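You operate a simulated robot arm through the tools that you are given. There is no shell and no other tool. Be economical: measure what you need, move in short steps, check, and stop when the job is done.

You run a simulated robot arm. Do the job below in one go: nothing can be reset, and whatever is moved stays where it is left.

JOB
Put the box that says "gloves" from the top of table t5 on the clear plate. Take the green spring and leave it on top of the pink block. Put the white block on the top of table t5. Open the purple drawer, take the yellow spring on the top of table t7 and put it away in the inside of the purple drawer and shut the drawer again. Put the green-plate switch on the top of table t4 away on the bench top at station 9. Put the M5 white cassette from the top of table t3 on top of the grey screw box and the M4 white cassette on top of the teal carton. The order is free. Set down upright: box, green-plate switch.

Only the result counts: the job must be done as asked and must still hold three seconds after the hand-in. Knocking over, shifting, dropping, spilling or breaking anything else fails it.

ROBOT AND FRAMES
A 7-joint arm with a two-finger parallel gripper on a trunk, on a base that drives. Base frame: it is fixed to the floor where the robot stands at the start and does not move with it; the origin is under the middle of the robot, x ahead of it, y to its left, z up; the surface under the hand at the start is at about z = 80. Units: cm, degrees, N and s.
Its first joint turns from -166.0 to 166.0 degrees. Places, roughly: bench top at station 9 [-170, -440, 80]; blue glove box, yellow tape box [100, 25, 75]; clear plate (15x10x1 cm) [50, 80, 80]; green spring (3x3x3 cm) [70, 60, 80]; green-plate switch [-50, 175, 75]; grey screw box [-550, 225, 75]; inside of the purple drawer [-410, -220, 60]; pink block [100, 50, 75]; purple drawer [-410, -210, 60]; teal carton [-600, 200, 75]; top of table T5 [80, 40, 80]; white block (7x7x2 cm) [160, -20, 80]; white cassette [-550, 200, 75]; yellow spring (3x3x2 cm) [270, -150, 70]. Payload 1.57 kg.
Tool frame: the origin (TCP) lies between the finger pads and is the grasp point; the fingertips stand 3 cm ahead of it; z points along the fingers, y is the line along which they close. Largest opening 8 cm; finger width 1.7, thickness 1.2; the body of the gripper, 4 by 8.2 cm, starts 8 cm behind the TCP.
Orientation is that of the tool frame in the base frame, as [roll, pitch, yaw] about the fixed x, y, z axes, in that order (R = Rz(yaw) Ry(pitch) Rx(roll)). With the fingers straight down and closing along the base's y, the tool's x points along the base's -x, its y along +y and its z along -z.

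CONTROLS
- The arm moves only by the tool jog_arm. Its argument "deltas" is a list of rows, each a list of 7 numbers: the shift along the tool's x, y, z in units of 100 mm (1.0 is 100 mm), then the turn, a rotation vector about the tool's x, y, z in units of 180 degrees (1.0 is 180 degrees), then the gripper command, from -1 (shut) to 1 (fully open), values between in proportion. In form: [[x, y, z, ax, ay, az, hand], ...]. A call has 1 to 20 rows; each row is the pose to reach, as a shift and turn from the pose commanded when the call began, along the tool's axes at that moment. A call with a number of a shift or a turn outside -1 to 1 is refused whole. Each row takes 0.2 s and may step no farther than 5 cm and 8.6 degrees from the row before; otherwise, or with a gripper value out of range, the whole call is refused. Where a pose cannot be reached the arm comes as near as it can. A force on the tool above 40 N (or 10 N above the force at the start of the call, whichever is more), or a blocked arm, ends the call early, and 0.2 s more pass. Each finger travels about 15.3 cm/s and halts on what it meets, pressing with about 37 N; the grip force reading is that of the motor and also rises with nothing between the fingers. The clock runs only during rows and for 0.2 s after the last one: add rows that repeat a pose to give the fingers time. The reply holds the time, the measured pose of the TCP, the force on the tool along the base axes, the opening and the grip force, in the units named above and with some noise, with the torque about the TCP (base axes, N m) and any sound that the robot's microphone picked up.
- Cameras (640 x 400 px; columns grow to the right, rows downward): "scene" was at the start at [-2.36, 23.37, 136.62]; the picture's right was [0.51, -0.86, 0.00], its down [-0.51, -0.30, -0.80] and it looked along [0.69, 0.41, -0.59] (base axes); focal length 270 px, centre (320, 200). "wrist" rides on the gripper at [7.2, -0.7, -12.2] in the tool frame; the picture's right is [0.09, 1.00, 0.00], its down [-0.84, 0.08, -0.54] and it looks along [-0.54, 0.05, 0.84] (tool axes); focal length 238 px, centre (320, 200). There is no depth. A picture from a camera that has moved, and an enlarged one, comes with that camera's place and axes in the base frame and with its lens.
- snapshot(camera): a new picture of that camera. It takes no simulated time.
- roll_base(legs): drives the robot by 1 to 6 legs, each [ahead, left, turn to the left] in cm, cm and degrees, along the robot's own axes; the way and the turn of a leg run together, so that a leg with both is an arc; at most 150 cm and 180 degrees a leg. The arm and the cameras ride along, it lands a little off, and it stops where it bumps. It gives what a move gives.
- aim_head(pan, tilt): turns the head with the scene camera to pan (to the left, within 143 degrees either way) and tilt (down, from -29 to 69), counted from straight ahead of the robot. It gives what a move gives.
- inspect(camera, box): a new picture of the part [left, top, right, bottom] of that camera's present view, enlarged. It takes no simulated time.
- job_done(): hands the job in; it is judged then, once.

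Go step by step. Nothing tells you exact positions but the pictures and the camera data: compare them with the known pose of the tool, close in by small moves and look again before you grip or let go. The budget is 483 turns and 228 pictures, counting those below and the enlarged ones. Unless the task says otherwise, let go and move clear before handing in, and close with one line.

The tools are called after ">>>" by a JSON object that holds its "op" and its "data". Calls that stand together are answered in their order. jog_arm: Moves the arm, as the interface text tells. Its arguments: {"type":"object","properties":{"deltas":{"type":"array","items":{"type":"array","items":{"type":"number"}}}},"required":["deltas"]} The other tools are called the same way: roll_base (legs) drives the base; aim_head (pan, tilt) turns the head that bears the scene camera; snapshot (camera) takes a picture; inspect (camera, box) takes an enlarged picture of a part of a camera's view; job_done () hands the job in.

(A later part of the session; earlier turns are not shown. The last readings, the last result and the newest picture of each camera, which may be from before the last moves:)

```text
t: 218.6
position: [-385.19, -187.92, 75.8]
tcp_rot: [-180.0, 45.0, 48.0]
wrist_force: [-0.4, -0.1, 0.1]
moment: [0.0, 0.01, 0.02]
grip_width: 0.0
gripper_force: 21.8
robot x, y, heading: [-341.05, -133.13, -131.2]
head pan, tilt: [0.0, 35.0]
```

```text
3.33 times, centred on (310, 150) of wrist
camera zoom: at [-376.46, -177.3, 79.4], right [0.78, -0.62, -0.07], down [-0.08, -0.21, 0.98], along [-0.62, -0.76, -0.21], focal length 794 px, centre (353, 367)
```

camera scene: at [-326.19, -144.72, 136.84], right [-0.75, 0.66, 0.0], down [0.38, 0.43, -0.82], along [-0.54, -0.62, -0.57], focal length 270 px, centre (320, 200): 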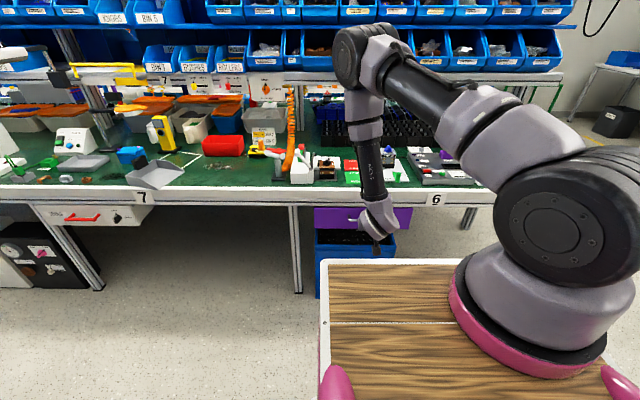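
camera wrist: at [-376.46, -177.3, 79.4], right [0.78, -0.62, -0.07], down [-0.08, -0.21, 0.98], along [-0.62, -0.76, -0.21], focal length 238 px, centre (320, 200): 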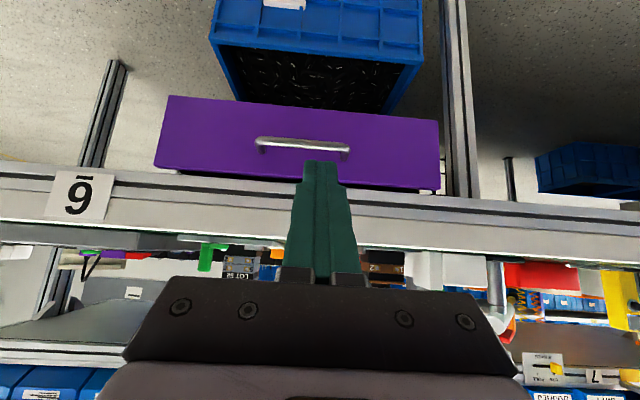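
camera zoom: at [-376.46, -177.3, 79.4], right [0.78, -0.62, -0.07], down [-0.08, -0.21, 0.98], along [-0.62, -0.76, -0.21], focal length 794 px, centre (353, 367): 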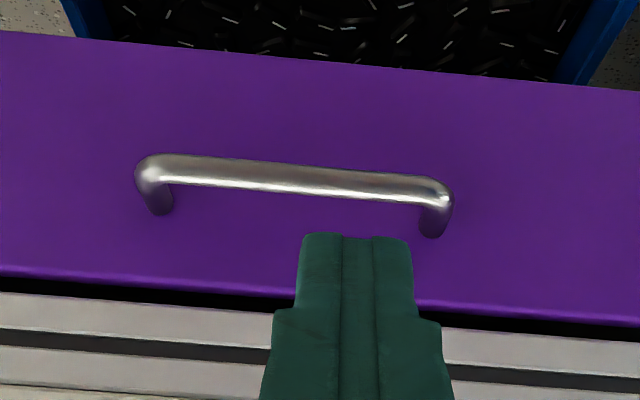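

The bar handle is at z≈64.7, about 1 cm out of the bench lip, with a 3.5 cm gap behind it. I'll line up along the tilted finger axis and slide the closed fingertips over and behind the bar.

>>> {"op": "jog_arm", "data": {"deltas": [[-0.3, -0.1, 0.1, 0, 0, 0, -1], [-0.64, -0.2, 0.3, 0, 0, 0, -1], [-0.64, -0.2, 0.7, 0, 0, 0, -1], [-0.64, -0.2, 1.0, 0, 0, 0, -1]]}}

>>> {"op": "jog_arm", "data": {"deltas": [[0, 0, 0.2, 0, 0, 0, -1], [0, 0, 0.4, 0, 0, 0, -1]]}}

>>> {"op": "inspect", "data": {"camera": "wrist", "box": [200, 60, 440, 220]}}

```text
t: 219.6
position: [-394.49, -195.12, 73.37]
tcp_rot: [-179.9, 45.0, 48.0]
wrist_force: [0.7, 0.5, -0.7]
moment: [0.01, 0.0, 0.04]
grip_width: 0.01
gripper_force: 21.3
robot x, y, heading: [-341.43, -133.29, -130.8]
head pan, tilt: [0.0, 35.0]
```

```text
t: 220.2
position: [-396.39, -197.11, 70.46]
tcp_rot: [-179.8, 45.1, 48.0]
wrist_force: [-0.5, -0.2, -0.4]
moment: [0.02, -0.01, 0.01]
grip_width: 0.01
gripper_force: 20.9
robot x, y, heading: [-341.19, -132.99, -131.1]
head pan, tilt: [0.0, 35.0]
```

```text
2.50 times, centred on (320, 140) of wrist
camera zoom: at [-387.68, -186.61, 74.17], right [0.78, -0.62, -0.07], down [-0.08, -0.21, 0.98], along [-0.62, -0.76, -0.21], focal length 596 px, centre (320, 350)
```

zoom: 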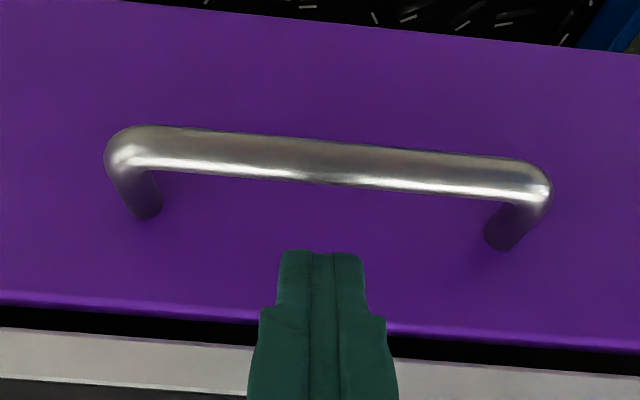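

>>> {"op": "jog_arm", "data": {"deltas": [[0.06, 0, 0.1, 0, 0, 0, -1], [0.06, 0, 0.2, 0, 0, 0, -1], [0.06, 0, 0.3, 0, 0, 0, -1]]}}

>>> {"op": "inspect", "data": {"camera": "wrist", "box": [200, 60, 440, 220]}}

```text
t: 221.0
position: [-397.51, -198.35, 67.9]
tcp_rot: [-179.9, 45.0, 48.0]
wrist_force: [0.0, -0.9, 0.6]
moment: [0.0, 0.03, 0.0]
grip_width: 0.01
gripper_force: 21.4
robot x, y, heading: [-341.35, -133.12, -131.0]
head pan, tilt: [0.0, 35.0]
```

```text
2.50 times, centred on (320, 140) of wrist
camera zoom: at [-388.81, -187.91, 71.6], right [0.78, -0.62, -0.07], down [-0.08, -0.21, 0.98], along [-0.62, -0.76, -0.21], focal length 596 px, centre (320, 350)
```

zoom: 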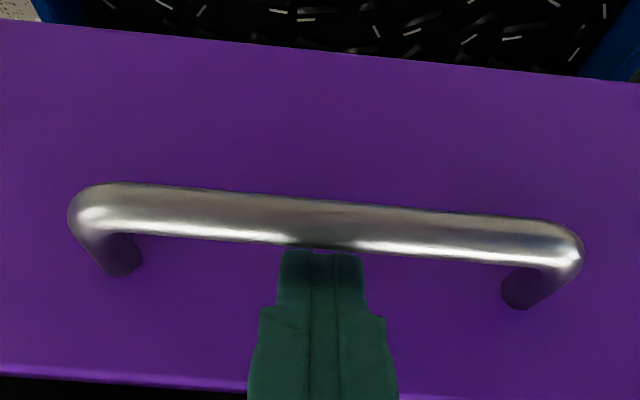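

>>> {"op": "jog_arm", "data": {"deltas": [[0, 0, 0.07, 0, 0, 0, -1], [0.1, 0, -0.03, 0, 0, 0, -1], [0.2, 0, -0.13, 0, 0, 0, -1], [0.3, 0, -0.23, 0, 0, 0, -1], [0.4, 0, -0.33, 0, 0, 0, -1]]}}

>>> {"op": "snapshot", "data": {"camera": "wrist"}}

>>> {"op": "snapshot", "data": {"camera": "scene"}}

```text
t: 222.2
position: [-394.13, -194.77, 67.47]
tcp_rot: [-179.9, 45.0, 48.0]
wrist_force: [-1.8, -0.4, 0.3]
moment: [0.03, 0.03, -0.01]
grip_width: 0.0
gripper_force: 21.0
robot x, y, heading: [-341.42, -133.26, -131.2]
head pan, tilt: [0.0, 35.0]
```

```text
130 pictures are left
camera wrist: at [-385.35, -184.17, 71.12], right [0.78, -0.62, -0.07], down [-0.08, -0.21, 0.98], along [-0.62, -0.76, -0.21], focal length 238 px, centre (320, 200)
```

wrist: 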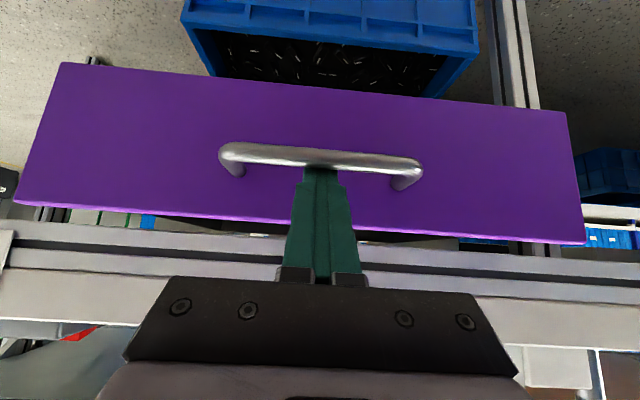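

```text
129 pictures are left
camera scene: at [-326.21, -144.73, 136.84], right [-0.75, 0.66, 0.0], down [0.38, 0.43, -0.82], along [-0.54, -0.62, -0.57], focal length 270 px, centre (320, 200)
```

scene: 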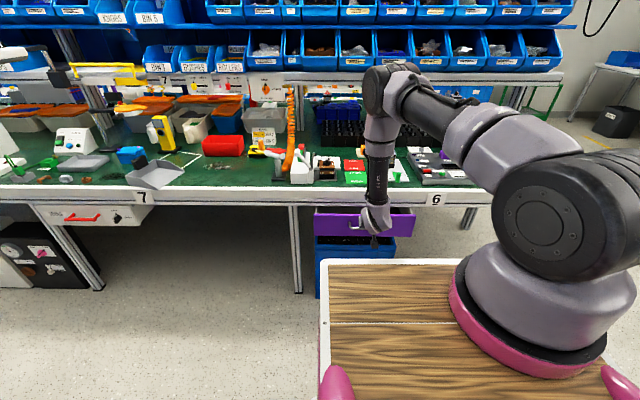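

The drawer is opening. I'll keep pulling.

>>> {"op": "jog_arm", "data": {"deltas": [[0.1, 0, -0.1, 0, 0, 0, -1], [0.2, 0, -0.2, 0, 0, 0, -1], [0.3, 0, -0.3, 0, 0, 0, -1], [0.4, 0, -0.4, 0, 0, 0, -1], [0.5, 0, -0.5, 0, 0, 0, -1], [0.6, 0, -0.6, 0, 0, 0, -1], [0.7, 0, -0.7, 0, 0, 0, -1], [0.8, 0, -0.8, 0, 0, 0, -1]]}}

>>> {"op": "snapshot", "data": {"camera": "wrist"}}

>>> {"op": "snapshot", "data": {"camera": "scene"}}

```text
t: 224.0
position: [-386.63, -186.32, 67.36]
tcp_rot: [-179.9, 45.2, 48.1]
wrist_force: [-0.8, -1.6, 1.6]
moment: [-0.05, 0.0, 0.01]
grip_width: 0.0
gripper_force: 20.8
robot x, y, heading: [-341.65, -133.17, -131.1]
head pan, tilt: [0.0, 35.0]
```

```text
128 pictures are left
camera wrist: at [-377.78, -175.72, 71.13], right [0.78, -0.62, -0.07], down [-0.08, -0.21, 0.98], along [-0.62, -0.76, -0.21], focal length 238 px, centre (320, 200)
```

wrist: 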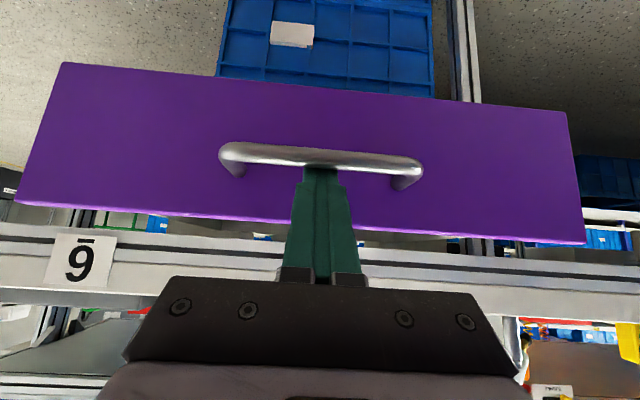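

```text
127 pictures are left
camera scene: at [-326.21, -144.73, 136.84], right [-0.75, 0.66, 0.0], down [0.38, 0.43, -0.82], along [-0.54, -0.62, -0.57], focal length 270 px, centre (320, 200)
```

scene: 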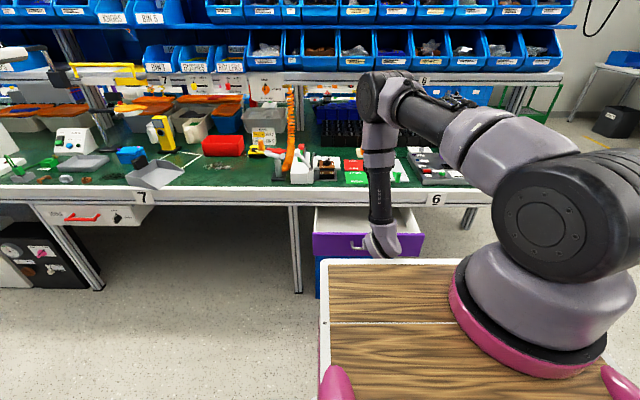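

>>> {"op": "jog_arm", "data": {"deltas": [[0.1, 0, -0.1, 0, 0, 0, -1], [0.2, 0, -0.2, 0, 0, 0, -1], [0.3, 0, -0.3, 0, 0, 0, -1], [0.2, 0, -0.3, 0, 0, 0, -1], [0.2, 0, -0.5, 0, 0, 0, -1], [0.2, 0, -0.8, 0, 0, 0, -1], [0.0, 0, -1, 0, 0, 0, -1]]}}

>>> {"op": "snapshot", "data": {"camera": "wrist"}}

>>> {"op": "snapshot", "data": {"camera": "scene"}}

```text
t: 225.6
position: [-381.75, -181.0, 74.43]
tcp_rot: [-179.9, 45.0, 48.0]
wrist_force: [0.3, 0.4, 0.9]
moment: [0.03, -0.02, 0.01]
grip_width: 0.0
gripper_force: 21.7
robot x, y, heading: [-341.32, -133.45, -131.3]
head pan, tilt: [0.0, 35.0]
```

```text
126 pictures are left
camera wrist: at [-373.07, -170.47, 78.2], right [0.78, -0.62, -0.07], down [-0.08, -0.21, 0.98], along [-0.62, -0.76, -0.21], focal length 238 px, centre (320, 200)
```

wrist: 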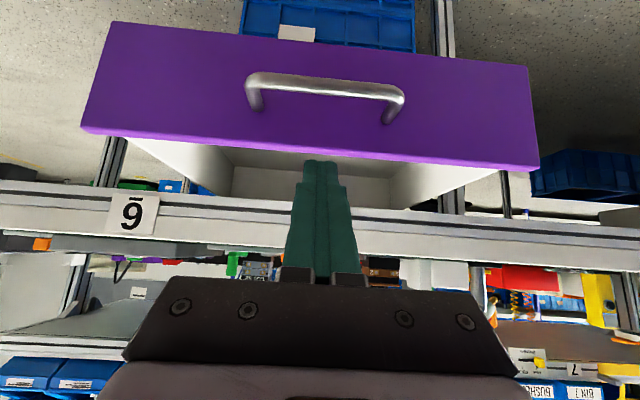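

```text
125 pictures are left
camera scene: at [-326.22, -144.74, 136.84], right [-0.75, 0.66, 0.0], down [0.38, 0.43, -0.82], along [-0.54, -0.62, -0.57], focal length 270 px, centre (320, 200)
```

scene: 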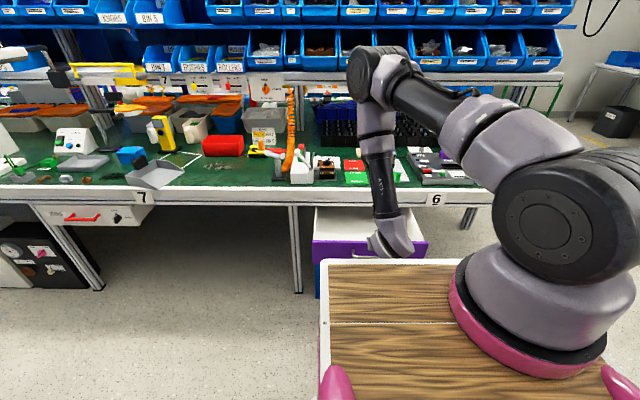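

The drawer is open about 18 cm. I'll raise the arm, point it down again and fetch the spring.

>>> {"op": "jog_arm", "data": {"deltas": [[-0.3, 0, -0.3, 0, 0, 0, -1], [-0.6, 0, -0.6, 0, 0, 0, -1], [-1, 0, -0.9, 0, 0, 0, -1]]}}

>>> {"op": "jog_arm", "data": {"deltas": [[-0.3, 0, -0.3, 0, 0, 0, -1], [-0.6, 0, -0.6, 0, 0, 0, -1], [-1, 0, -0.9, 0, 0, 0, -1], [-1, 0, -0.9, 0, 0.04, 0, -1], [-1, 0, -0.9, 0, 0.08, 0, -1], [-1, 0, -0.9, 0, 0.12, 0, -1], [-1, 0, -0.9, 0, 0.16, 0, -1], [-1, 0, -0.9, 0, 0.2, 0, -1], [-1, 0, -0.9, 0, 0.25, 0, 1]]}}

>>> {"op": "roll_base", "data": {"legs": [[0, -100, 0], [22, 0, 0]]}}

>>> {"op": "snapshot", "data": {"camera": "wrist"}}

```text
t: 226.4
position: [-382.24, -181.54, 87.85]
tcp_rot: [-179.9, 45.1, 47.9]
wrist_force: [-0.3, 0.1, 0.7]
moment: [0.0, 0.04, 0.0]
grip_width: 0.0
gripper_force: 21.2
robot x, y, heading: [-341.63, -133.12, -131.2]
head pan, tilt: [0.0, 35.0]
```

```text
refused: row 9 steps farther than a row can; nothing moved
```

```text
t: 232.9
position: [-472.12, -132.87, 87.76]
tcp_rot: [-179.9, 45.1, 48.2]
wrist_force: [0.6, 0.0, -0.6]
moment: [-0.01, -0.01, -0.01]
grip_width: 0.0
gripper_force: 21.8
robot x, y, heading: [-431.66, -84.62, -130.9]
head pan, tilt: [0.0, 35.0]
```

```text
124 pictures are left
camera wrist: at [-463.43, -122.23, 91.47], right [0.78, -0.62, -0.07], down [-0.08, -0.21, 0.98], along [-0.61, -0.76, -0.21], focal length 238 px, centre (320, 200)
```

wrist: 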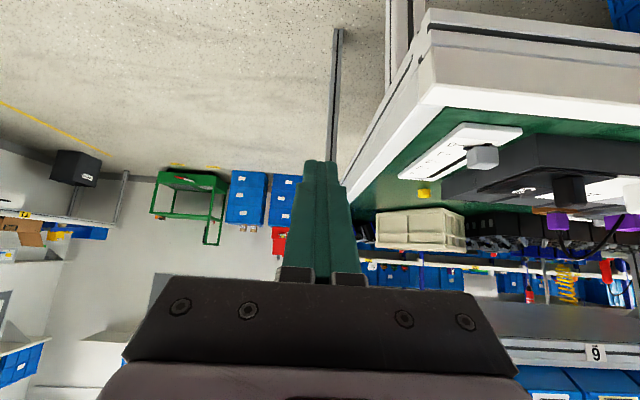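

>>> {"op": "jog_arm", "data": {"deltas": [[-0.3, 0, -0.3, 0, 0, 0, -1], [-0.6, 0, -0.6, 0, 0, 0, -1], [-0.9, 0, -0.9, 0, 0, 0, -1], [-0.9, 0, -0.9, 0, 0.04, 0, -1], [-0.9, 0, -0.9, 0, 0.08, 0, -1], [-0.9, 0, -0.9, 0, 0.12, 0, -1], [-0.9, 0, -0.9, 0, 0.16, 0, -1], [-0.9, 0, -0.9, 0, 0.2, 0, -1], [-0.9, 0, -0.9, 0, 0.24, 0, 1], [-0.9, 0, -0.9, 0, 0.25, 0, 1]]}}

>>> {"op": "snapshot", "data": {"camera": "wrist"}}

```text
t: 235.1
position: [-472.12, -132.81, 100.48]
tcp_rot: [-179.9, -0.1, 48.2]
wrist_force: [0.5, 0.9, -0.3]
moment: [0.01, 0.01, 0.01]
grip_width: 8.0
gripper_force: 0.1
out of reach, approached as far as the arm can: row 1, 2, 3, 4
robot x, y, heading: [-431.36, -84.21, -130.9]
head pan, tilt: [0.0, 35.0]
```

```text
123 pictures are left
camera wrist: at [-467.72, -127.02, 112.88], right [0.8, -0.6, 0.0], down [-0.5, -0.68, 0.54], along [-0.32, -0.43, -0.84], focal length 238 px, centre (320, 200)
```

wrist: 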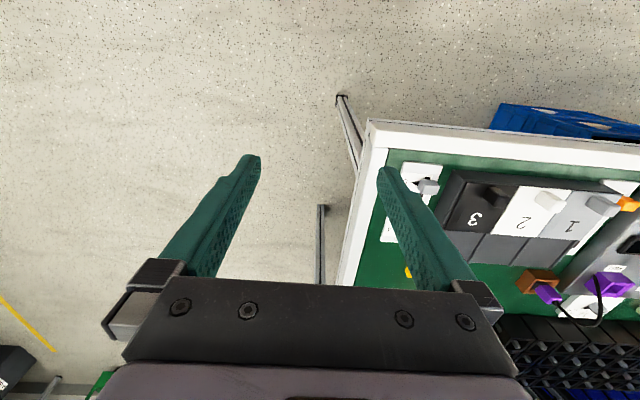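

>>> {"op": "roll_base", "data": {"legs": [[0, 21.5, 0], [11, 0, 0]]}}

>>> {"op": "jog_arm", "data": {"deltas": [[-0.4, 0, 0, 0, 0, 0, 1], [-0.8, 0, 0, 0, 0, 0, 1], [-1, 0, 0.2, 0, 0, 0, 1]]}}

>>> {"op": "snapshot", "data": {"camera": "wrist"}}

```text
t: 237.6
position: [-463.16, -155.22, 100.64]
tcp_rot: [-179.9, 0.0, 48.2]
wrist_force: [0.1, 0.8, -0.3]
moment: [0.01, -0.01, 0.02]
grip_width: 8.01
gripper_force: 0.0
robot x, y, heading: [-422.72, -106.44, -130.9]
head pan, tilt: [0.0, 35.0]
```

```text
t: 238.4
position: [-469.79, -162.7, 98.62]
tcp_rot: [-180.0, 0.2, 48.1]
wrist_force: [0.4, -0.9, 0.7]
moment: [-0.04, 0.01, -0.01]
grip_width: 7.99
gripper_force: 0.0
robot x, y, heading: [-422.49, -106.24, -130.8]
head pan, tilt: [0.0, 35.0]
```

```text
122 pictures are left
camera wrist: at [-465.35, -156.94, 110.94], right [0.8, -0.6, 0.0], down [-0.5, -0.67, 0.54], along [-0.32, -0.44, -0.84], focal length 238 px, centre (320, 200)
```

wrist: 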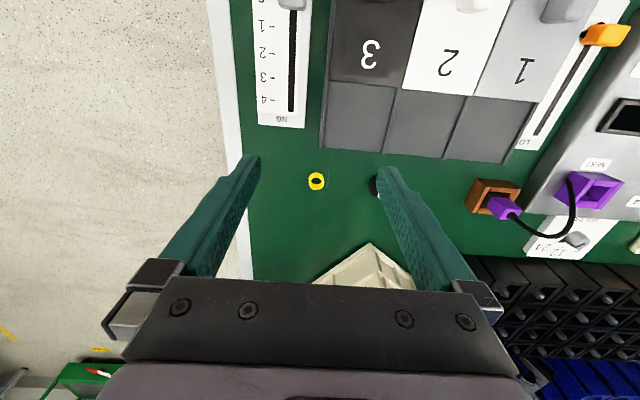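

>>> {"op": "jog_arm", "data": {"deltas": [[-0.4, 0, 0, 0, 0, 0, 0.2], [-0.8, 0.02, 0.2, 0, 0, 0, 0.2], [-0.94, 0.02, 0.6, 0, 0, 0, 0.2], [-0.94, 0.02, 1.0, 0, 0, 0, 0.2]]}}

>>> {"op": "inspect", "data": {"camera": "wrist", "box": [240, 80, 420, 240]}}

```text
t: 239.4
position: [-475.77, -169.85, 88.77]
tcp_rot: [-180.0, 0.1, 48.2]
wrist_force: [0.0, 0.0, 0.9]
moment: [-0.02, -0.01, -0.03]
grip_width: 4.79
gripper_force: 0.0
robot x, y, heading: [-422.79, -106.29, -131.1]
head pan, tilt: [0.0, 35.0]
```

```text
2.50 times, centred on (330, 160) of wrist
camera zoom: at [-471.49, -164.13, 101.05], right [0.8, -0.6, 0.0], down [-0.5, -0.67, 0.54], along [-0.32, -0.44, -0.84], focal length 596 px, centre (295, 300)
```

zoom: 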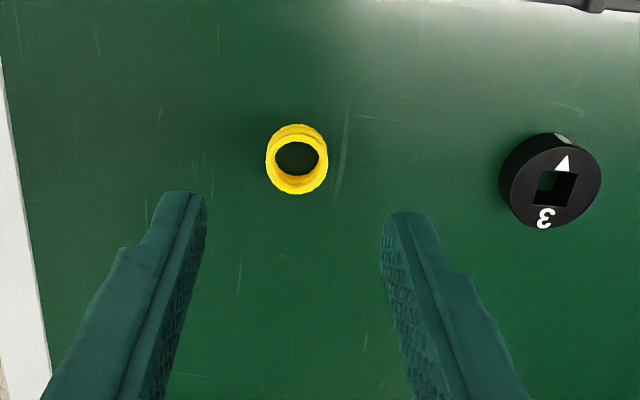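

>>> {"op": "jog_arm", "data": {"deltas": [[-0.03, 0, 0.3, 0, 0, 0, 0.2], [-0.03, 0, 0.6, 0, 0, 0, 0.2], [-0.03, 0, 0.76, 0, 0, 0, 0.2], [-0.03, 0, 0.76, 0, 0, 0, -1], [-0.03, 0, 0.76, 0, 0, 0, -1], [-0.03, 0, 0.76, 0, 0, 0, -1]]}}

>>> {"op": "jog_arm", "data": {"deltas": [[0, 0, -0.3, 0, 0, 0, -1], [0, 0, -0.7, 0, 0, 0, -1], [0, 0, -1, 0, 0, 0, -1]]}}

>>> {"op": "snapshot", "data": {"camera": "wrist"}}

```text
t: 240.8
position: [-476.04, -170.13, 80.97]
tcp_rot: [-180.0, 0.2, 48.2]
wrist_force: [1.1, -5.4, 12.9]
moment: [-0.12, -0.19, -0.15]
grip_width: 2.13
gripper_force: 34.7
robot x, y, heading: [-422.52, -106.54, -130.7]
head pan, tilt: [0.0, 35.0]
```

```text
t: 241.6
position: [-475.98, -170.02, 90.81]
tcp_rot: [-179.9, 0.1, 48.3]
wrist_force: [0.1, 0.3, -0.4]
moment: [-0.01, -0.04, -0.01]
grip_width: 2.14
gripper_force: 34.8
robot x, y, heading: [-422.7, -106.81, -130.9]
head pan, tilt: [0.0, 35.0]
```

```text
120 pictures are left
camera wrist: at [-471.73, -164.38, 103.23], right [0.8, -0.6, 0.0], down [-0.5, -0.68, 0.54], along [-0.32, -0.44, -0.84], focal length 238 px, centre (320, 200)
```

wrist: 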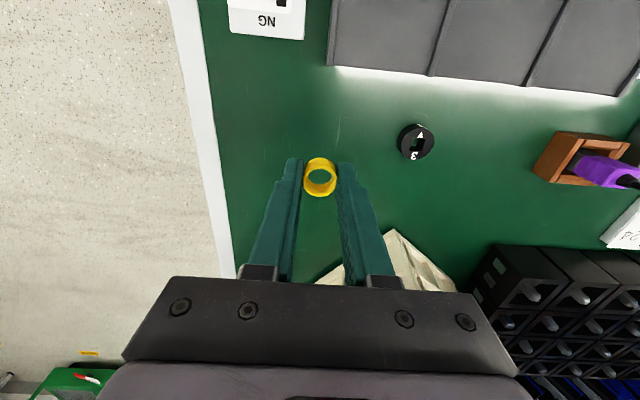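

The spring is held again. I'll retract, back off and drive left to the open drawer.

>>> {"op": "jog_arm", "data": {"deltas": [[0.1, 0, -0.4, 0, 0, 0, -1], [0.4, 0, -0.7, 0, 0, 0, -1], [0.8, 0, -0.9, 0, 0, 0, -1]]}}

>>> {"op": "roll_base", "data": {"legs": [[-30, 0, 0], [0, 80, 0]]}}

>>> {"op": "snapshot", "data": {"camera": "wrist"}}

>>> {"op": "snapshot", "data": {"camera": "scene"}}

```text
t: 242.4
position: [-470.72, -163.97, 100.12]
tcp_rot: [-179.8, 0.1, 48.2]
wrist_force: [0.0, 0.2, -1.1]
moment: [0.03, 0.0, 0.0]
grip_width: 2.11
gripper_force: 34.5
robot x, y, heading: [-422.09, -106.51, -130.9]
head pan, tilt: [0.0, 35.0]
```

```text
t: 248.3
position: [-389.91, -193.5, 100.04]
tcp_rot: [-179.9, 0.1, 48.7]
wrist_force: [0.3, -0.1, -0.4]
moment: [0.01, 0.03, -0.02]
grip_width: 2.12
gripper_force: 34.7
robot x, y, heading: [-342.25, -135.67, -130.3]
head pan, tilt: [0.0, 35.0]
```

```text
119 pictures are left
camera wrist: at [-385.63, -187.85, 112.34], right [0.81, -0.59, 0.0], down [-0.49, -0.68, 0.54], along [-0.32, -0.44, -0.84], focal length 238 px, centre (320, 200)
```

wrist: 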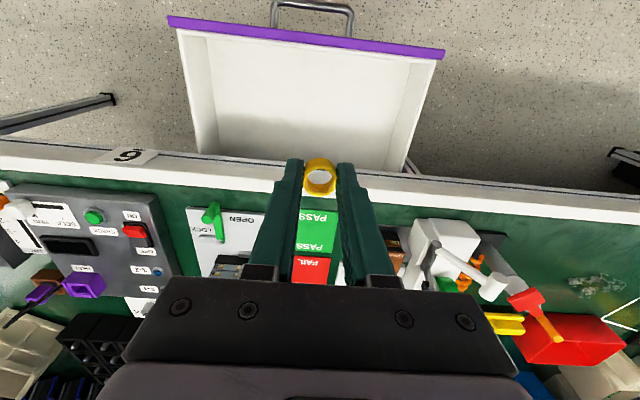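

```text
118 pictures are left
camera scene: at [-326.75, -147.21, 136.84], right [-0.76, 0.65, 0.0], down [0.37, 0.44, -0.82], along [-0.53, -0.62, -0.57], focal length 270 px, centre (320, 200)
```

scene: 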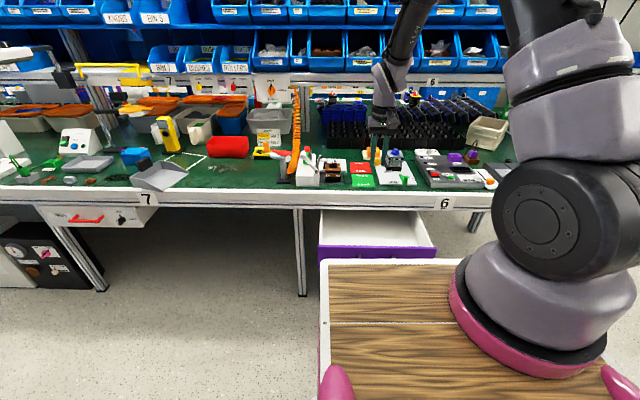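

The hand is centred over the open drawer. I'll lower the spring into it.

>>> {"op": "jog_arm", "data": {"deltas": [[0, 0, 0.4, 0, 0, 0, -1], [0, 0, 0.8, 0, 0, 0, -1], [0, 0, 1, 0, 0, 0, -1]]}}

>>> {"op": "jog_arm", "data": {"deltas": [[0, 0, 0.4, 0, 0, 0, -1], [0, 0, 0.8, 0, 0, 0, -1], [0, 0, 1, 0, 0, 0, -1]]}}

>>> {"op": "snapshot", "data": {"camera": "wrist"}}

>>> {"op": "snapshot", "data": {"camera": "scene"}}

```text
t: 249.1
position: [-390.04, -193.49, 89.96]
tcp_rot: [179.9, 0.2, 48.7]
wrist_force: [-0.3, -0.1, -0.2]
moment: [0.0, 0.06, 0.01]
grip_width: 2.13
gripper_force: 34.1
robot x, y, heading: [-341.91, -135.66, -130.3]
head pan, tilt: [0.0, 35.0]
```

```text
t: 249.9
position: [-390.14, -193.63, 80.0]
tcp_rot: [-179.9, 0.2, 48.7]
wrist_force: [0.6, -0.7, 0.4]
moment: [-0.01, -0.01, 0.0]
grip_width: 2.12
gripper_force: 34.4
robot x, y, heading: [-342.28, -135.66, -130.2]
head pan, tilt: [0.0, 35.0]
```

```text
117 pictures are left
camera wrist: at [-385.67, -187.91, 92.32], right [0.81, -0.59, 0.0], down [-0.49, -0.68, 0.54], along [-0.32, -0.44, -0.84], focal length 238 px, centre (320, 200)
```

wrist: 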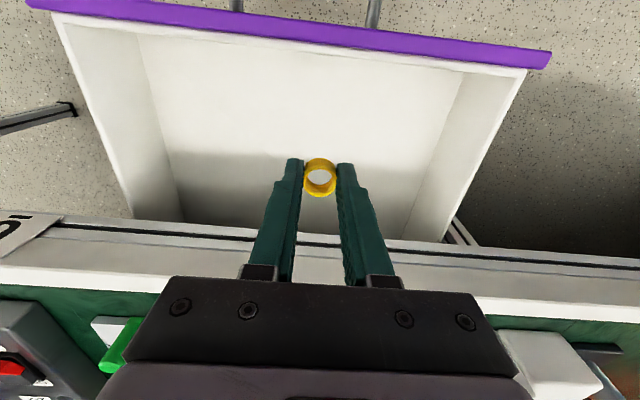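

```text
116 pictures are left
camera scene: at [-326.74, -147.19, 136.84], right [-0.76, 0.65, 0.0], down [0.37, 0.44, -0.82], along [-0.53, -0.62, -0.57], focal length 270 px, centre (320, 200)
```

scene: 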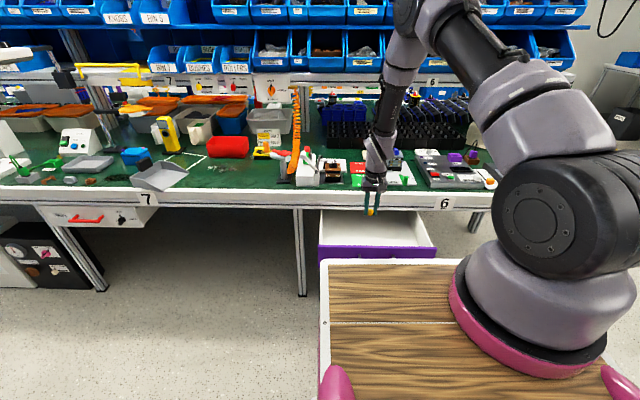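

>>> {"op": "jog_arm", "data": {"deltas": [[0, 0, 0.4, 0, 0, 0, -1], [0, 0, 0.8, 0, 0, 0, -1], [0, 0, 1, 0, 0, 0, -1]]}}

>>> {"op": "jog_arm", "data": {"deltas": [[0, 0, 0.2, 0, 0, 0, -1], [0, 0, 0.4, 0, 0, 0, -1], [0, 0, 0.5, 0, 0, 0, -1], [0, 0, 0.55, 0, 0, 0, -1], [0, 0, 0.6, 0, 0, 0, -1], [0, 0, 0.63, 0, 0, 0, -1]]}}

>>> {"op": "snapshot", "data": {"camera": "wrist"}}

```text
t: 250.7
position: [-390.05, -193.7, 70.04]
tcp_rot: [-180.0, 0.1, 48.5]
wrist_force: [-0.1, 0.9, -0.7]
moment: [-0.01, 0.02, -0.04]
grip_width: 2.13
gripper_force: 33.9
robot x, y, heading: [-342.02, -135.85, -130.4]
head pan, tilt: [0.0, 35.0]
```

```text
t: 252.1
position: [-390.0, -193.57, 63.67]
tcp_rot: [-179.8, 0.1, 48.5]
wrist_force: [0.3, -0.1, -0.1]
moment: [-0.02, -0.01, -0.05]
grip_width: 2.09
gripper_force: 34.4
robot x, y, heading: [-341.97, -135.76, -130.2]
head pan, tilt: [0.0, 35.0]
```

```text
115 pictures are left
camera wrist: at [-385.7, -187.84, 76.03], right [0.81, -0.59, 0.0], down [-0.49, -0.68, 0.54], along [-0.32, -0.44, -0.84], focal length 238 px, centre (320, 200)
```

wrist: 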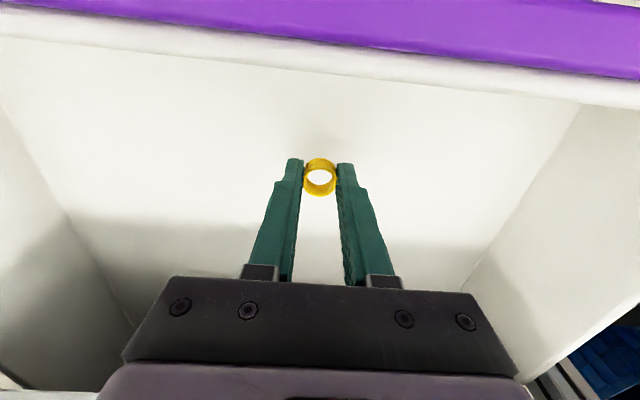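

>>> {"op": "jog_arm", "data": {"deltas": [[0, 0, 0.03, 0, 0, 0, -1], [0, 0, 0.06, 0, 0, 0, -1], [0, 0, 0.09, 0, 0, 0, -1], [0, 0, 0.12, 0, 0, 0, -1], [0, 0, 0.15, 0, 0, 0, -1], [0, 0, 0.18, 0, 0, 0, -1], [0, 0, 0.21, 0, 0, 0, -1], [0, 0, 0.24, 0, 0, 0, -1]]}}

>>> {"op": "snapshot", "data": {"camera": "wrist"}}

```text
t: 253.9
position: [-390.31, -193.98, 61.72]
tcp_rot: [-179.9, 0.6, 48.8]
wrist_force: [-1.4, -0.5, 10.3]
moment: [0.01, -0.05, -0.04]
grip_width: 2.1
gripper_force: 34.0
robot x, y, heading: [-341.95, -135.41, -130.4]
head pan, tilt: [0.0, 35.0]
stopped in row 8: the force on the tool passed its limit at 45 N (the readings are from after the stop); the commanded pose is now the measured one
```

```text
114 pictures are left
camera wrist: at [-385.96, -188.14, 73.98], right [0.81, -0.59, 0.0], down [-0.49, -0.68, 0.55], along [-0.33, -0.44, -0.83], focal length 238 px, centre (320, 200)
```

wrist: 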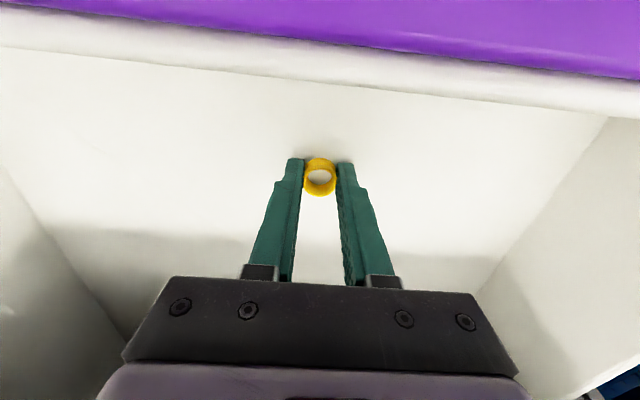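

The spring stands on the drawer floor. I'll release it and rise out of the drawer.

>>> {"op": "jog_arm", "data": {"deltas": [[0, 0, 0, 0, 0, 0, -0.3], [0, 0, 0, 0, 0, 0, -0.1], [0, 0, -0.2, 0, 0, 0, -0.1], [0, 0, -0.6, 0, 0, 0, 0], [0, 0, -1, 0, 0, 0, 0]]}}

>>> {"op": "jog_arm", "data": {"deltas": [[0, 0, -0.4, 0, 0, 0, -1], [0, 0, -0.8, 0, 0, 0, -1], [0, 0, -1, 0, 0, 0, -1]]}}

>>> {"op": "snapshot", "data": {"camera": "wrist"}}

```text
t: 255.1
position: [-390.1, -193.78, 71.72]
tcp_rot: [180.0, 0.5, 48.6]
wrist_force: [-0.4, 0.5, 0.2]
moment: [-0.01, -0.03, 0.0]
grip_width: 4.0
gripper_force: 0.0
robot x, y, heading: [-342.32, -135.82, -130.2]
head pan, tilt: [0.0, 35.0]
```

```text
t: 255.9
position: [-389.96, -193.81, 81.63]
tcp_rot: [-179.9, 0.4, 48.8]
wrist_force: [0.0, 0.0, 0.0]
moment: [0.03, -0.01, 0.05]
grip_width: 0.0
gripper_force: 21.2
robot x, y, heading: [-341.82, -135.9, -130.5]
head pan, tilt: [0.0, 35.0]
```

```text
113 pictures are left
camera wrist: at [-385.69, -187.91, 93.89], right [0.81, -0.59, 0.0], down [-0.49, -0.68, 0.55], along [-0.32, -0.44, -0.84], focal length 238 px, centre (320, 200)
```

wrist: 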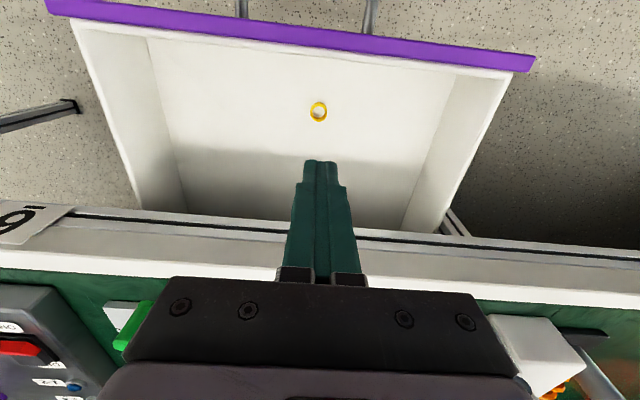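

The spring stands inside the drawer. To close it I'll move the hand back in front of the handle, tilt it 45° again and push.

>>> {"op": "roll_base", "data": {"legs": [[-4, 0, 0]]}}

>>> {"op": "jog_arm", "data": {"deltas": [[0.3, 0, -0.3, 0, 0, 0, -1], [0.6, 0, -0.6, 0, 0, 0, -1], [0.8, 0, -0.6, 0, -0.04, 0, -1], [0.8, 0, -0.6, 0, -0.08, 0, -1], [0.8, 0, -0.6, 0, -0.12, 0, -1], [0.8, 0, -0.6, 0, -0.16, 0, -1], [0.8, 0, -0.6, 0, -0.2, 0, -1], [0.8, 0, -0.6, 0, -0.24, 0, -1], [0.8, 0, -0.6, 0, -0.25, 0, -1]]}}

>>> {"op": "snapshot", "data": {"camera": "wrist"}}

```text
t: 256.8
position: [-387.36, -190.58, 81.57]
tcp_rot: [180.0, 0.5, 48.7]
wrist_force: [0.3, -0.8, 0.7]
moment: [-0.03, 0.0, -0.01]
grip_width: 0.02
gripper_force: 21.1
robot x, y, heading: [-339.51, -132.44, -130.3]
head pan, tilt: [0.0, 35.0]
```

```text
t: 258.8
position: [-382.15, -184.51, 87.52]
tcp_rot: [180.0, 45.5, 48.7]
wrist_force: [1.0, -0.4, 1.0]
moment: [-0.02, -0.01, 0.0]
grip_width: 0.02
gripper_force: 20.8
robot x, y, heading: [-339.67, -132.55, -130.5]
head pan, tilt: [0.0, 35.0]
```

```text
112 pictures are left
camera wrist: at [-373.47, -173.93, 91.09], right [0.79, -0.61, -0.07], down [-0.07, -0.2, 0.98], along [-0.61, -0.77, -0.2], focal length 238 px, centre (320, 200)
```

wrist: 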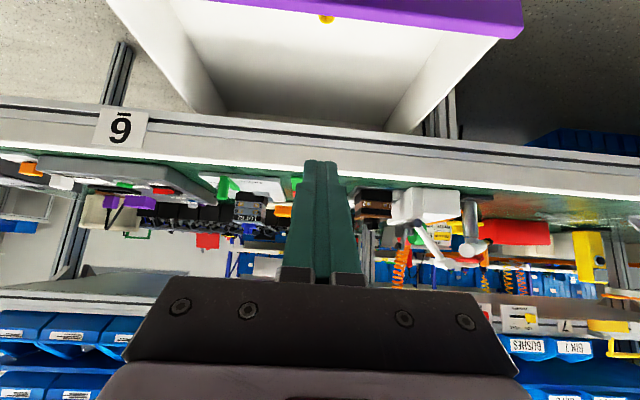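

>>> {"op": "jog_arm", "data": {"deltas": [[0.25, 0, -0.25, 0, 0, 0, -1], [0.42, 0, -0.42, 0, 0, 0, -1], [0.7, 0, -0.14, 0, 0, 0, -1], [1, 0, 0.16, 0, 0, 0, -1]]}}

>>> {"op": "jog_arm", "data": {"deltas": [[0.25, 0, 0.25, 0, 0, 0, -1], [0.5, 0, 0.5, 0, 0, 0, -1]]}}

>>> {"op": "snapshot", "data": {"camera": "wrist"}}

>>> {"op": "snapshot", "data": {"camera": "scene"}}

```text
t: 259.8
position: [-378.19, -180.06, 79.2]
tcp_rot: [179.9, 45.5, 48.6]
wrist_force: [0.2, 0.5, 0.5]
moment: [0.01, 0.0, 0.01]
grip_width: 0.0
gripper_force: 21.3
out of reach, approached as far as the arm can: row 2
robot x, y, heading: [-339.52, -132.29, -130.4]
head pan, tilt: [0.0, 35.0]
```

```text
t: 260.4
position: [-378.22, -180.25, 72.27]
tcp_rot: [180.0, 45.5, 48.6]
wrist_force: [0.1, 0.4, 0.4]
moment: [-0.04, -0.02, -0.02]
grip_width: 0.02
gripper_force: 21.3
robot x, y, heading: [-339.68, -132.78, -130.3]
head pan, tilt: [0.0, 35.0]
```

```text
111 pictures are left
camera wrist: at [-369.57, -169.52, 75.76], right [0.79, -0.61, -0.07], down [-0.07, -0.2, 0.98], along [-0.61, -0.77, -0.2], focal length 238 px, centre (320, 200)
```

wrist: 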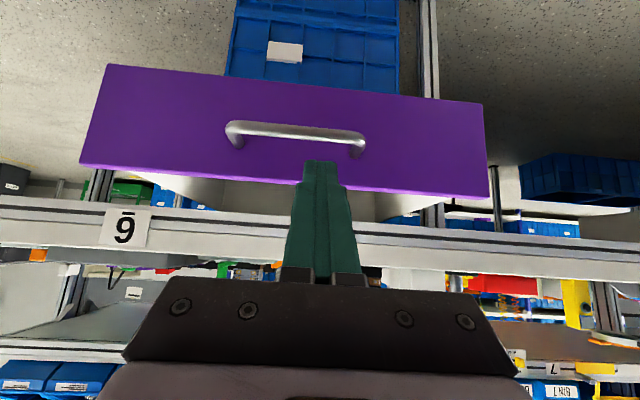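

```text
110 pictures are left
camera scene: at [-324.12, -144.1, 136.84], right [-0.76, 0.65, 0.0], down [0.37, 0.44, -0.82], along [-0.53, -0.62, -0.57], focal length 270 px, centre (320, 200)
```

scene: 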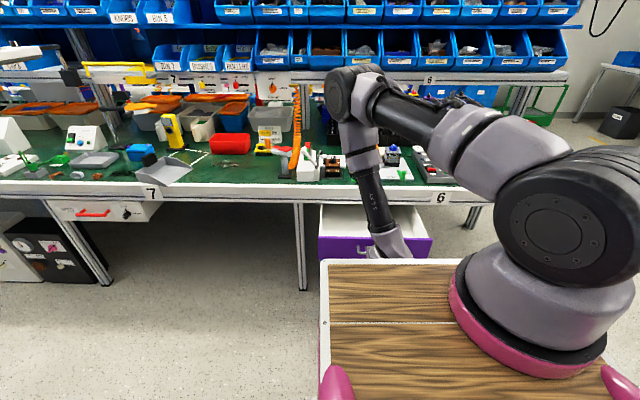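

>>> {"op": "jog_arm", "data": {"deltas": [[0.2, -0.1, 0.2, 0, 0, 0, -1], [0.375, -0.2, 0.375, 0, 0, 0, -1], [0.2, -0.2, 0.55, 0, 0, 0, -1]]}}

>>> {"op": "inspect", "data": {"camera": "wrist", "box": [200, 60, 440, 220]}}

```text
t: 261.2
position: [-381.29, -180.83, 66.85]
tcp_rot: [-179.8, 45.6, 48.8]
wrist_force: [-0.2, 0.3, 0.5]
moment: [0.0, 0.04, 0.03]
grip_width: 0.0
gripper_force: 21.2
robot x, y, heading: [-339.66, -132.83, -130.3]
head pan, tilt: [0.0, 35.0]
```

```text
2.50 times, centred on (320, 140) of wrist
camera zoom: at [-372.74, -170.13, 70.44], right [0.79, -0.61, -0.07], down [-0.07, -0.2, 0.98], along [-0.61, -0.77, -0.2], focal length 596 px, centre (320, 350)
```

zoom: 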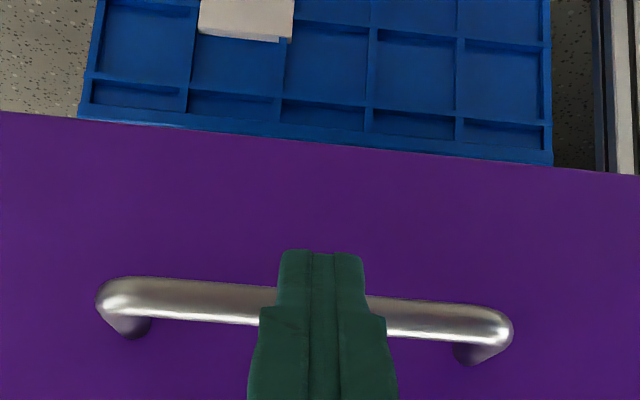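

>>> {"op": "jog_arm", "data": {"deltas": [[-0.05, 0, -0.05, 0, 0, 0, -1], [-0.2, 0, 0.1, 0, 0, 0, -1], [-0.35, 0, 0.25, 0, 0, 0, -1], [-0.5, 0, 0.4, 0, 0, 0, -1], [-0.65, 0, 0.55, 0, 0, 0, -1], [-0.8, 0, 0.7, 0, 0, 0, -1], [-0.95, 0, 0.85, 0, 0, 0, -1]]}}

>>> {"op": "snapshot", "data": {"camera": "wrist"}}

```text
t: 262.8
position: [-389.83, -190.15, 67.65]
tcp_rot: [179.9, 45.5, 48.7]
wrist_force: [-0.3, -0.3, 0.8]
moment: [-0.03, -0.03, -0.02]
grip_width: 0.0
gripper_force: 21.3
robot x, y, heading: [-339.65, -132.4, -130.2]
head pan, tilt: [0.0, 35.0]
```

```text
108 pictures are left
camera wrist: at [-381.22, -179.61, 71.25], right [0.79, -0.61, -0.07], down [-0.07, -0.2, 0.98], along [-0.61, -0.77, -0.21], focal length 238 px, centre (320, 200)
```

wrist: 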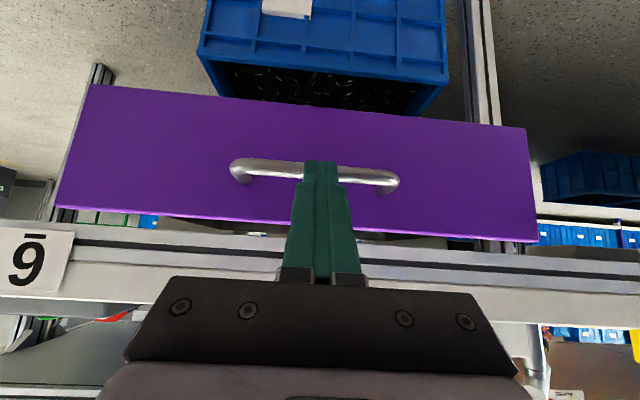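

>>> {"op": "jog_arm", "data": {"deltas": [[-0.12, 0, 0.12, 0, 0, 0, -1], [-0.24, 0, 0.24, 0, 0, 0, -1], [-0.36, 0, 0.36, 0, 0, 0, -1], [-0.46, 0, 0.46, 0, 0, 0, -1], [-0.52, 0, 0.52, 0, 0, 0, -1], [-0.57, 0, 0.57, 0, 0, 0, -1], [-0.61, 0, 0.61, 0, 0, 0, -1], [-0.65, 0, 0.65, 0, 0, 0, -1]]}}

>>> {"op": "snapshot", "data": {"camera": "wrist"}}

```text
t: 264.4
position: [-395.24, -196.33, 67.8]
tcp_rot: [-179.9, 45.2, 48.8]
wrist_force: [11.7, 15.6, 26.1]
moment: [-0.23, 0.12, -0.12]
grip_width: 0.02
gripper_force: 21.1
robot x, y, heading: [-339.54, -132.73, -130.0]
head pan, tilt: [0.0, 35.0]
stopped in row 7: the force on the tool passed its limit at 52 N (the readings are from after the stop); the commanded pose is now the measured one
```

```text
107 pictures are left
camera wrist: at [-386.59, -185.74, 71.46], right [0.79, -0.61, -0.07], down [-0.08, -0.21, 0.98], along [-0.61, -0.77, -0.21], focal length 238 px, centre (320, 200)
```

wrist: 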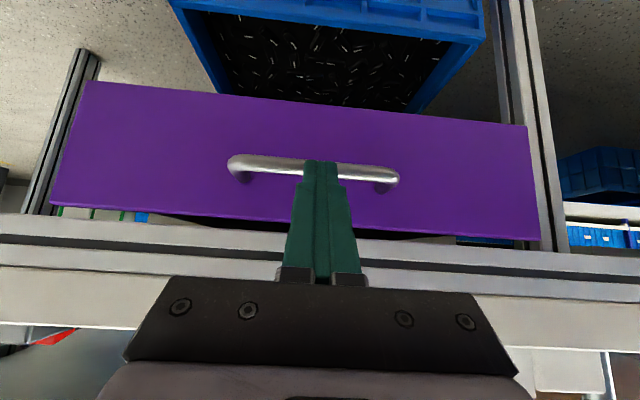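

The push met a stop. I'll back off and check whether the drawer is fully shut.

>>> {"op": "jog_arm", "data": {"deltas": [[0.15, 0, -0.15, 0, 0, 0, -1], [0.4, 0, -0.4, 0, 0, 0, -1], [0.65, 0, -0.65, 0, 0, 0, -1], [0.65, 0, -0.65, 0, 0, 0, -1]]}}

>>> {"op": "jog_arm", "data": {"deltas": [[-0.3, 0, -0.3, 0, 0, 0, -1], [-0.6, 0, -0.6, 0, 0, 0, -1], [-0.6, 0, -0.6, 0, 0, 0, -1]]}}

>>> {"op": "snapshot", "data": {"camera": "wrist"}}

>>> {"op": "snapshot", "data": {"camera": "scene"}}

```text
t: 265.4
position: [-389.27, -189.59, 67.52]
tcp_rot: [-179.9, 45.1, 48.7]
wrist_force: [-0.1, 0.6, -0.5]
moment: [-0.01, -0.01, 0.02]
grip_width: 0.0
gripper_force: 21.4
robot x, y, heading: [-339.15, -133.07, -130.3]
head pan, tilt: [0.0, 35.0]
```

```text
t: 266.2
position: [-389.16, -189.58, 76.25]
tcp_rot: [-179.8, 45.1, 48.8]
wrist_force: [0.5, -0.6, 0.3]
moment: [-0.03, -0.01, -0.03]
grip_width: 0.01
gripper_force: 20.9
robot x, y, heading: [-339.57, -132.35, -130.2]
head pan, tilt: [0.0, 35.0]
```

```text
106 pictures are left
camera wrist: at [-380.53, -178.92, 79.89], right [0.79, -0.61, -0.07], down [-0.08, -0.21, 0.98], along [-0.61, -0.77, -0.21], focal length 238 px, centre (320, 200)
```

wrist: 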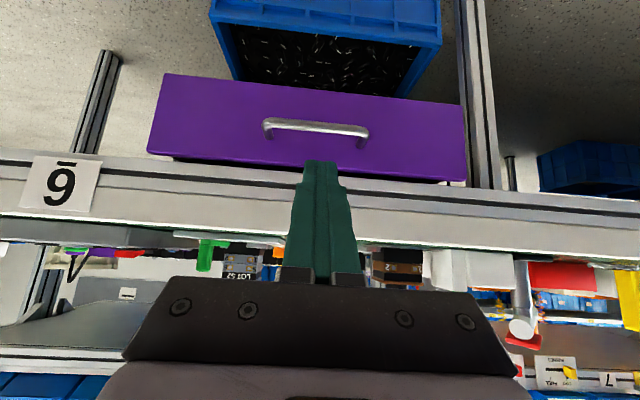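

```text
105 pictures are left
camera scene: at [-324.11, -144.1, 136.84], right [-0.76, 0.65, 0.0], down [0.37, 0.44, -0.82], along [-0.53, -0.62, -0.57], focal length 270 px, centre (320, 200)
```

scene: 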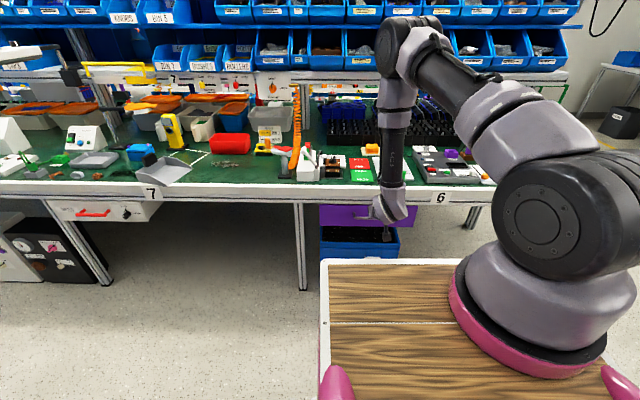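

>>> {"op": "inspect", "data": {"camera": "wrist", "box": [220, 80, 400, 200]}}

```text
3.33 times, centred on (310, 140) of wrist
camera zoom: at [-380.53, -178.92, 79.89], right [0.79, -0.61, -0.07], down [-0.08, -0.21, 0.98], along [-0.61, -0.77, -0.21], focal length 794 px, centre (353, 400)
```

zoom: 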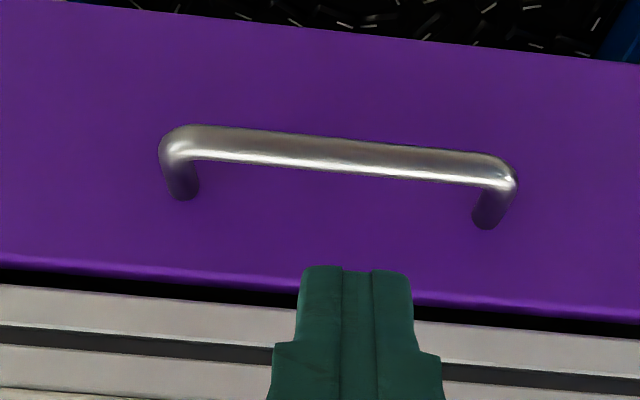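

The drawer looks shut exactly as before. Next I'll fetch the cassettes at T3: raise the arm, point it down, and drive over there.

>>> {"op": "jog_arm", "data": {"deltas": [[-0.1, 0, -0.4, 0, 0, 0, -1], [-0.4, 0, -0.7, 0, 0, 0, -1], [-0.7, 0, -1.0, 0, 0, 0, -1], [-0.7, 0, -1, 0, 0.04, 0, -1], [-0.7, 0, -1, 0, 0.08, 0, -1], [-0.7, 0, -1, 0, 0.12, 0, -1], [-0.7, 0, -1, 0, 0.16, 0, -1], [-0.7, 0, -1, 0, 0.2, 0, -1], [-0.7, 0, -1, 0, 0.24, 0, 1], [-0.7, 0, -1, 0, 0.25, 0, 1]]}}

>>> {"op": "jog_arm", "data": {"deltas": [[0, 0, -0.4, 0, 0, 0, 1], [0, 0, -0.8, 0, 0, 0, 1], [0, 0, -1, 0, 0, 0, 1]]}}

>>> {"op": "roll_base", "data": {"legs": [[0, -137, 0], [0, 0, -91]]}}

>>> {"op": "aim_head", "data": {"pan": -20, "tilt": 18}}

>>> {"op": "snapshot", "data": {"camera": "scene"}}

```text
t: 268.4
position: [-387.61, -188.05, 88.12]
tcp_rot: [-179.9, 0.0, 48.7]
wrist_force: [-0.1, -0.1, 0.2]
moment: [-0.04, -0.01, 0.0]
grip_width: 8.01
gripper_force: 0.0
robot x, y, heading: [-339.54, -132.99, -130.4]
head pan, tilt: [0.0, 35.0]
```

```text
t: 269.2
position: [-387.78, -188.04, 98.1]
tcp_rot: [-179.9, 0.1, 48.8]
wrist_force: [-1.0, 0.0, 0.1]
moment: [-0.02, -0.01, 0.0]
grip_width: 7.98
gripper_force: 0.1
robot x, y, heading: [-339.23, -132.27, -130.2]
head pan, tilt: [0.0, 35.0]
```

```text
t: 272.1
position: [-419.5, -162.11, 98.13]
tcp_rot: [-180.0, 0.1, 45.4]
wrist_force: [0.3, 0.5, 1.3]
moment: [0.01, 0.01, -0.01]
grip_width: 8.03
gripper_force: 0.0
robot x, y, heading: [-368.16, -109.67, -133.7]
head pan, tilt: [0.0, 35.0]
stopped in leg 1: the robot was blocked; the commanded pose is now the measured one
```

```text
t: 273.0
position: [-419.53, -162.09, 98.19]
tcp_rot: [180.0, 0.1, 45.4]
wrist_force: [0.4, 0.3, -0.5]
moment: [0.0, 0.0, 0.03]
grip_width: 7.99
gripper_force: 0.0
robot x, y, heading: [-368.03, -109.86, -133.9]
head pan, tilt: [-20.0, 18.0]
```

```text
103 pictures are left
camera scene: at [-355.77, -119.81, 139.54], right [-0.44, 0.9, 0.0], down [0.28, 0.14, -0.95], along [-0.85, -0.42, -0.31], focal length 270 px, centre (320, 200)
```

scene: 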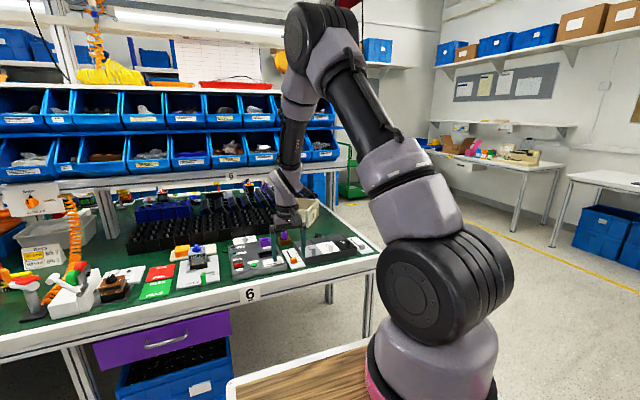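

I bumped something behind, likely the trolley's handle. I'll look.

>>> {"op": "aim_head", "data": {"pan": -143, "tilt": 45}}

>>> {"op": "snapshot", "data": {"camera": "scene"}}

```text
t: 275.0
position: [-419.49, -162.14, 98.08]
tcp_rot: [179.9, 0.0, 45.5]
wrist_force: [-0.1, 0.3, 0.2]
moment: [-0.01, -0.02, 0.0]
grip_width: 8.0
gripper_force: 0.2
robot x, y, heading: [-367.99, -109.72, -133.5]
head pan, tilt: [-143.0, 45.0]
```

```text
102 pictures are left
camera scene: at [-346.44, -107.58, 135.36], right [0.99, -0.12, 0.0], down [-0.08, -0.7, -0.71], along [0.08, 0.7, -0.71], focal length 270 px, centre (320, 200)
```

scene: 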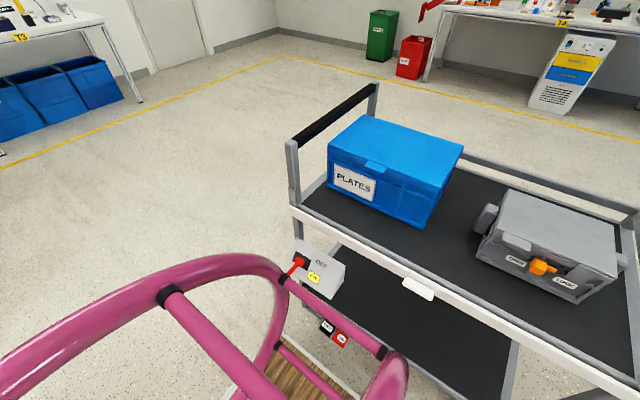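

The rail is against the trolley side; the trolley itself looks unmoved. I'll move forward to get clear, then continue to the right.

>>> {"op": "roll_base", "data": {"legs": [[15, 0, 0], [0, 0, 2.5], [0, -100, 0]]}}

>>> {"op": "snapshot", "data": {"camera": "scene"}}

```text
t: 281.6
position: [-503.24, -108.49, 98.28]
tcp_rot: [-180.0, 0.1, 47.4]
wrist_force: [-0.3, -0.7, 0.0]
moment: [0.0, 0.01, 0.0]
grip_width: 7.98
gripper_force: 0.1
robot x, y, heading: [-454.01, -54.3, -131.9]
head pan, tilt: [-143.0, 45.0]
```

```text
101 pictures are left
camera scene: at [-432.01, -51.47, 135.36], right [1.0, -0.08, 0.0], down [-0.06, -0.7, -0.71], along [0.06, 0.7, -0.71], focal length 270 px, centre (320, 200)
```

scene: 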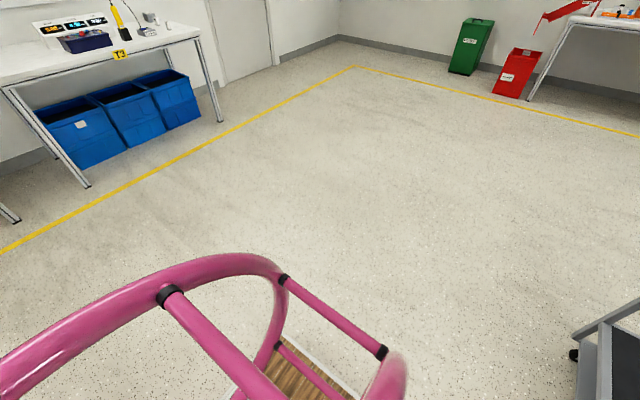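

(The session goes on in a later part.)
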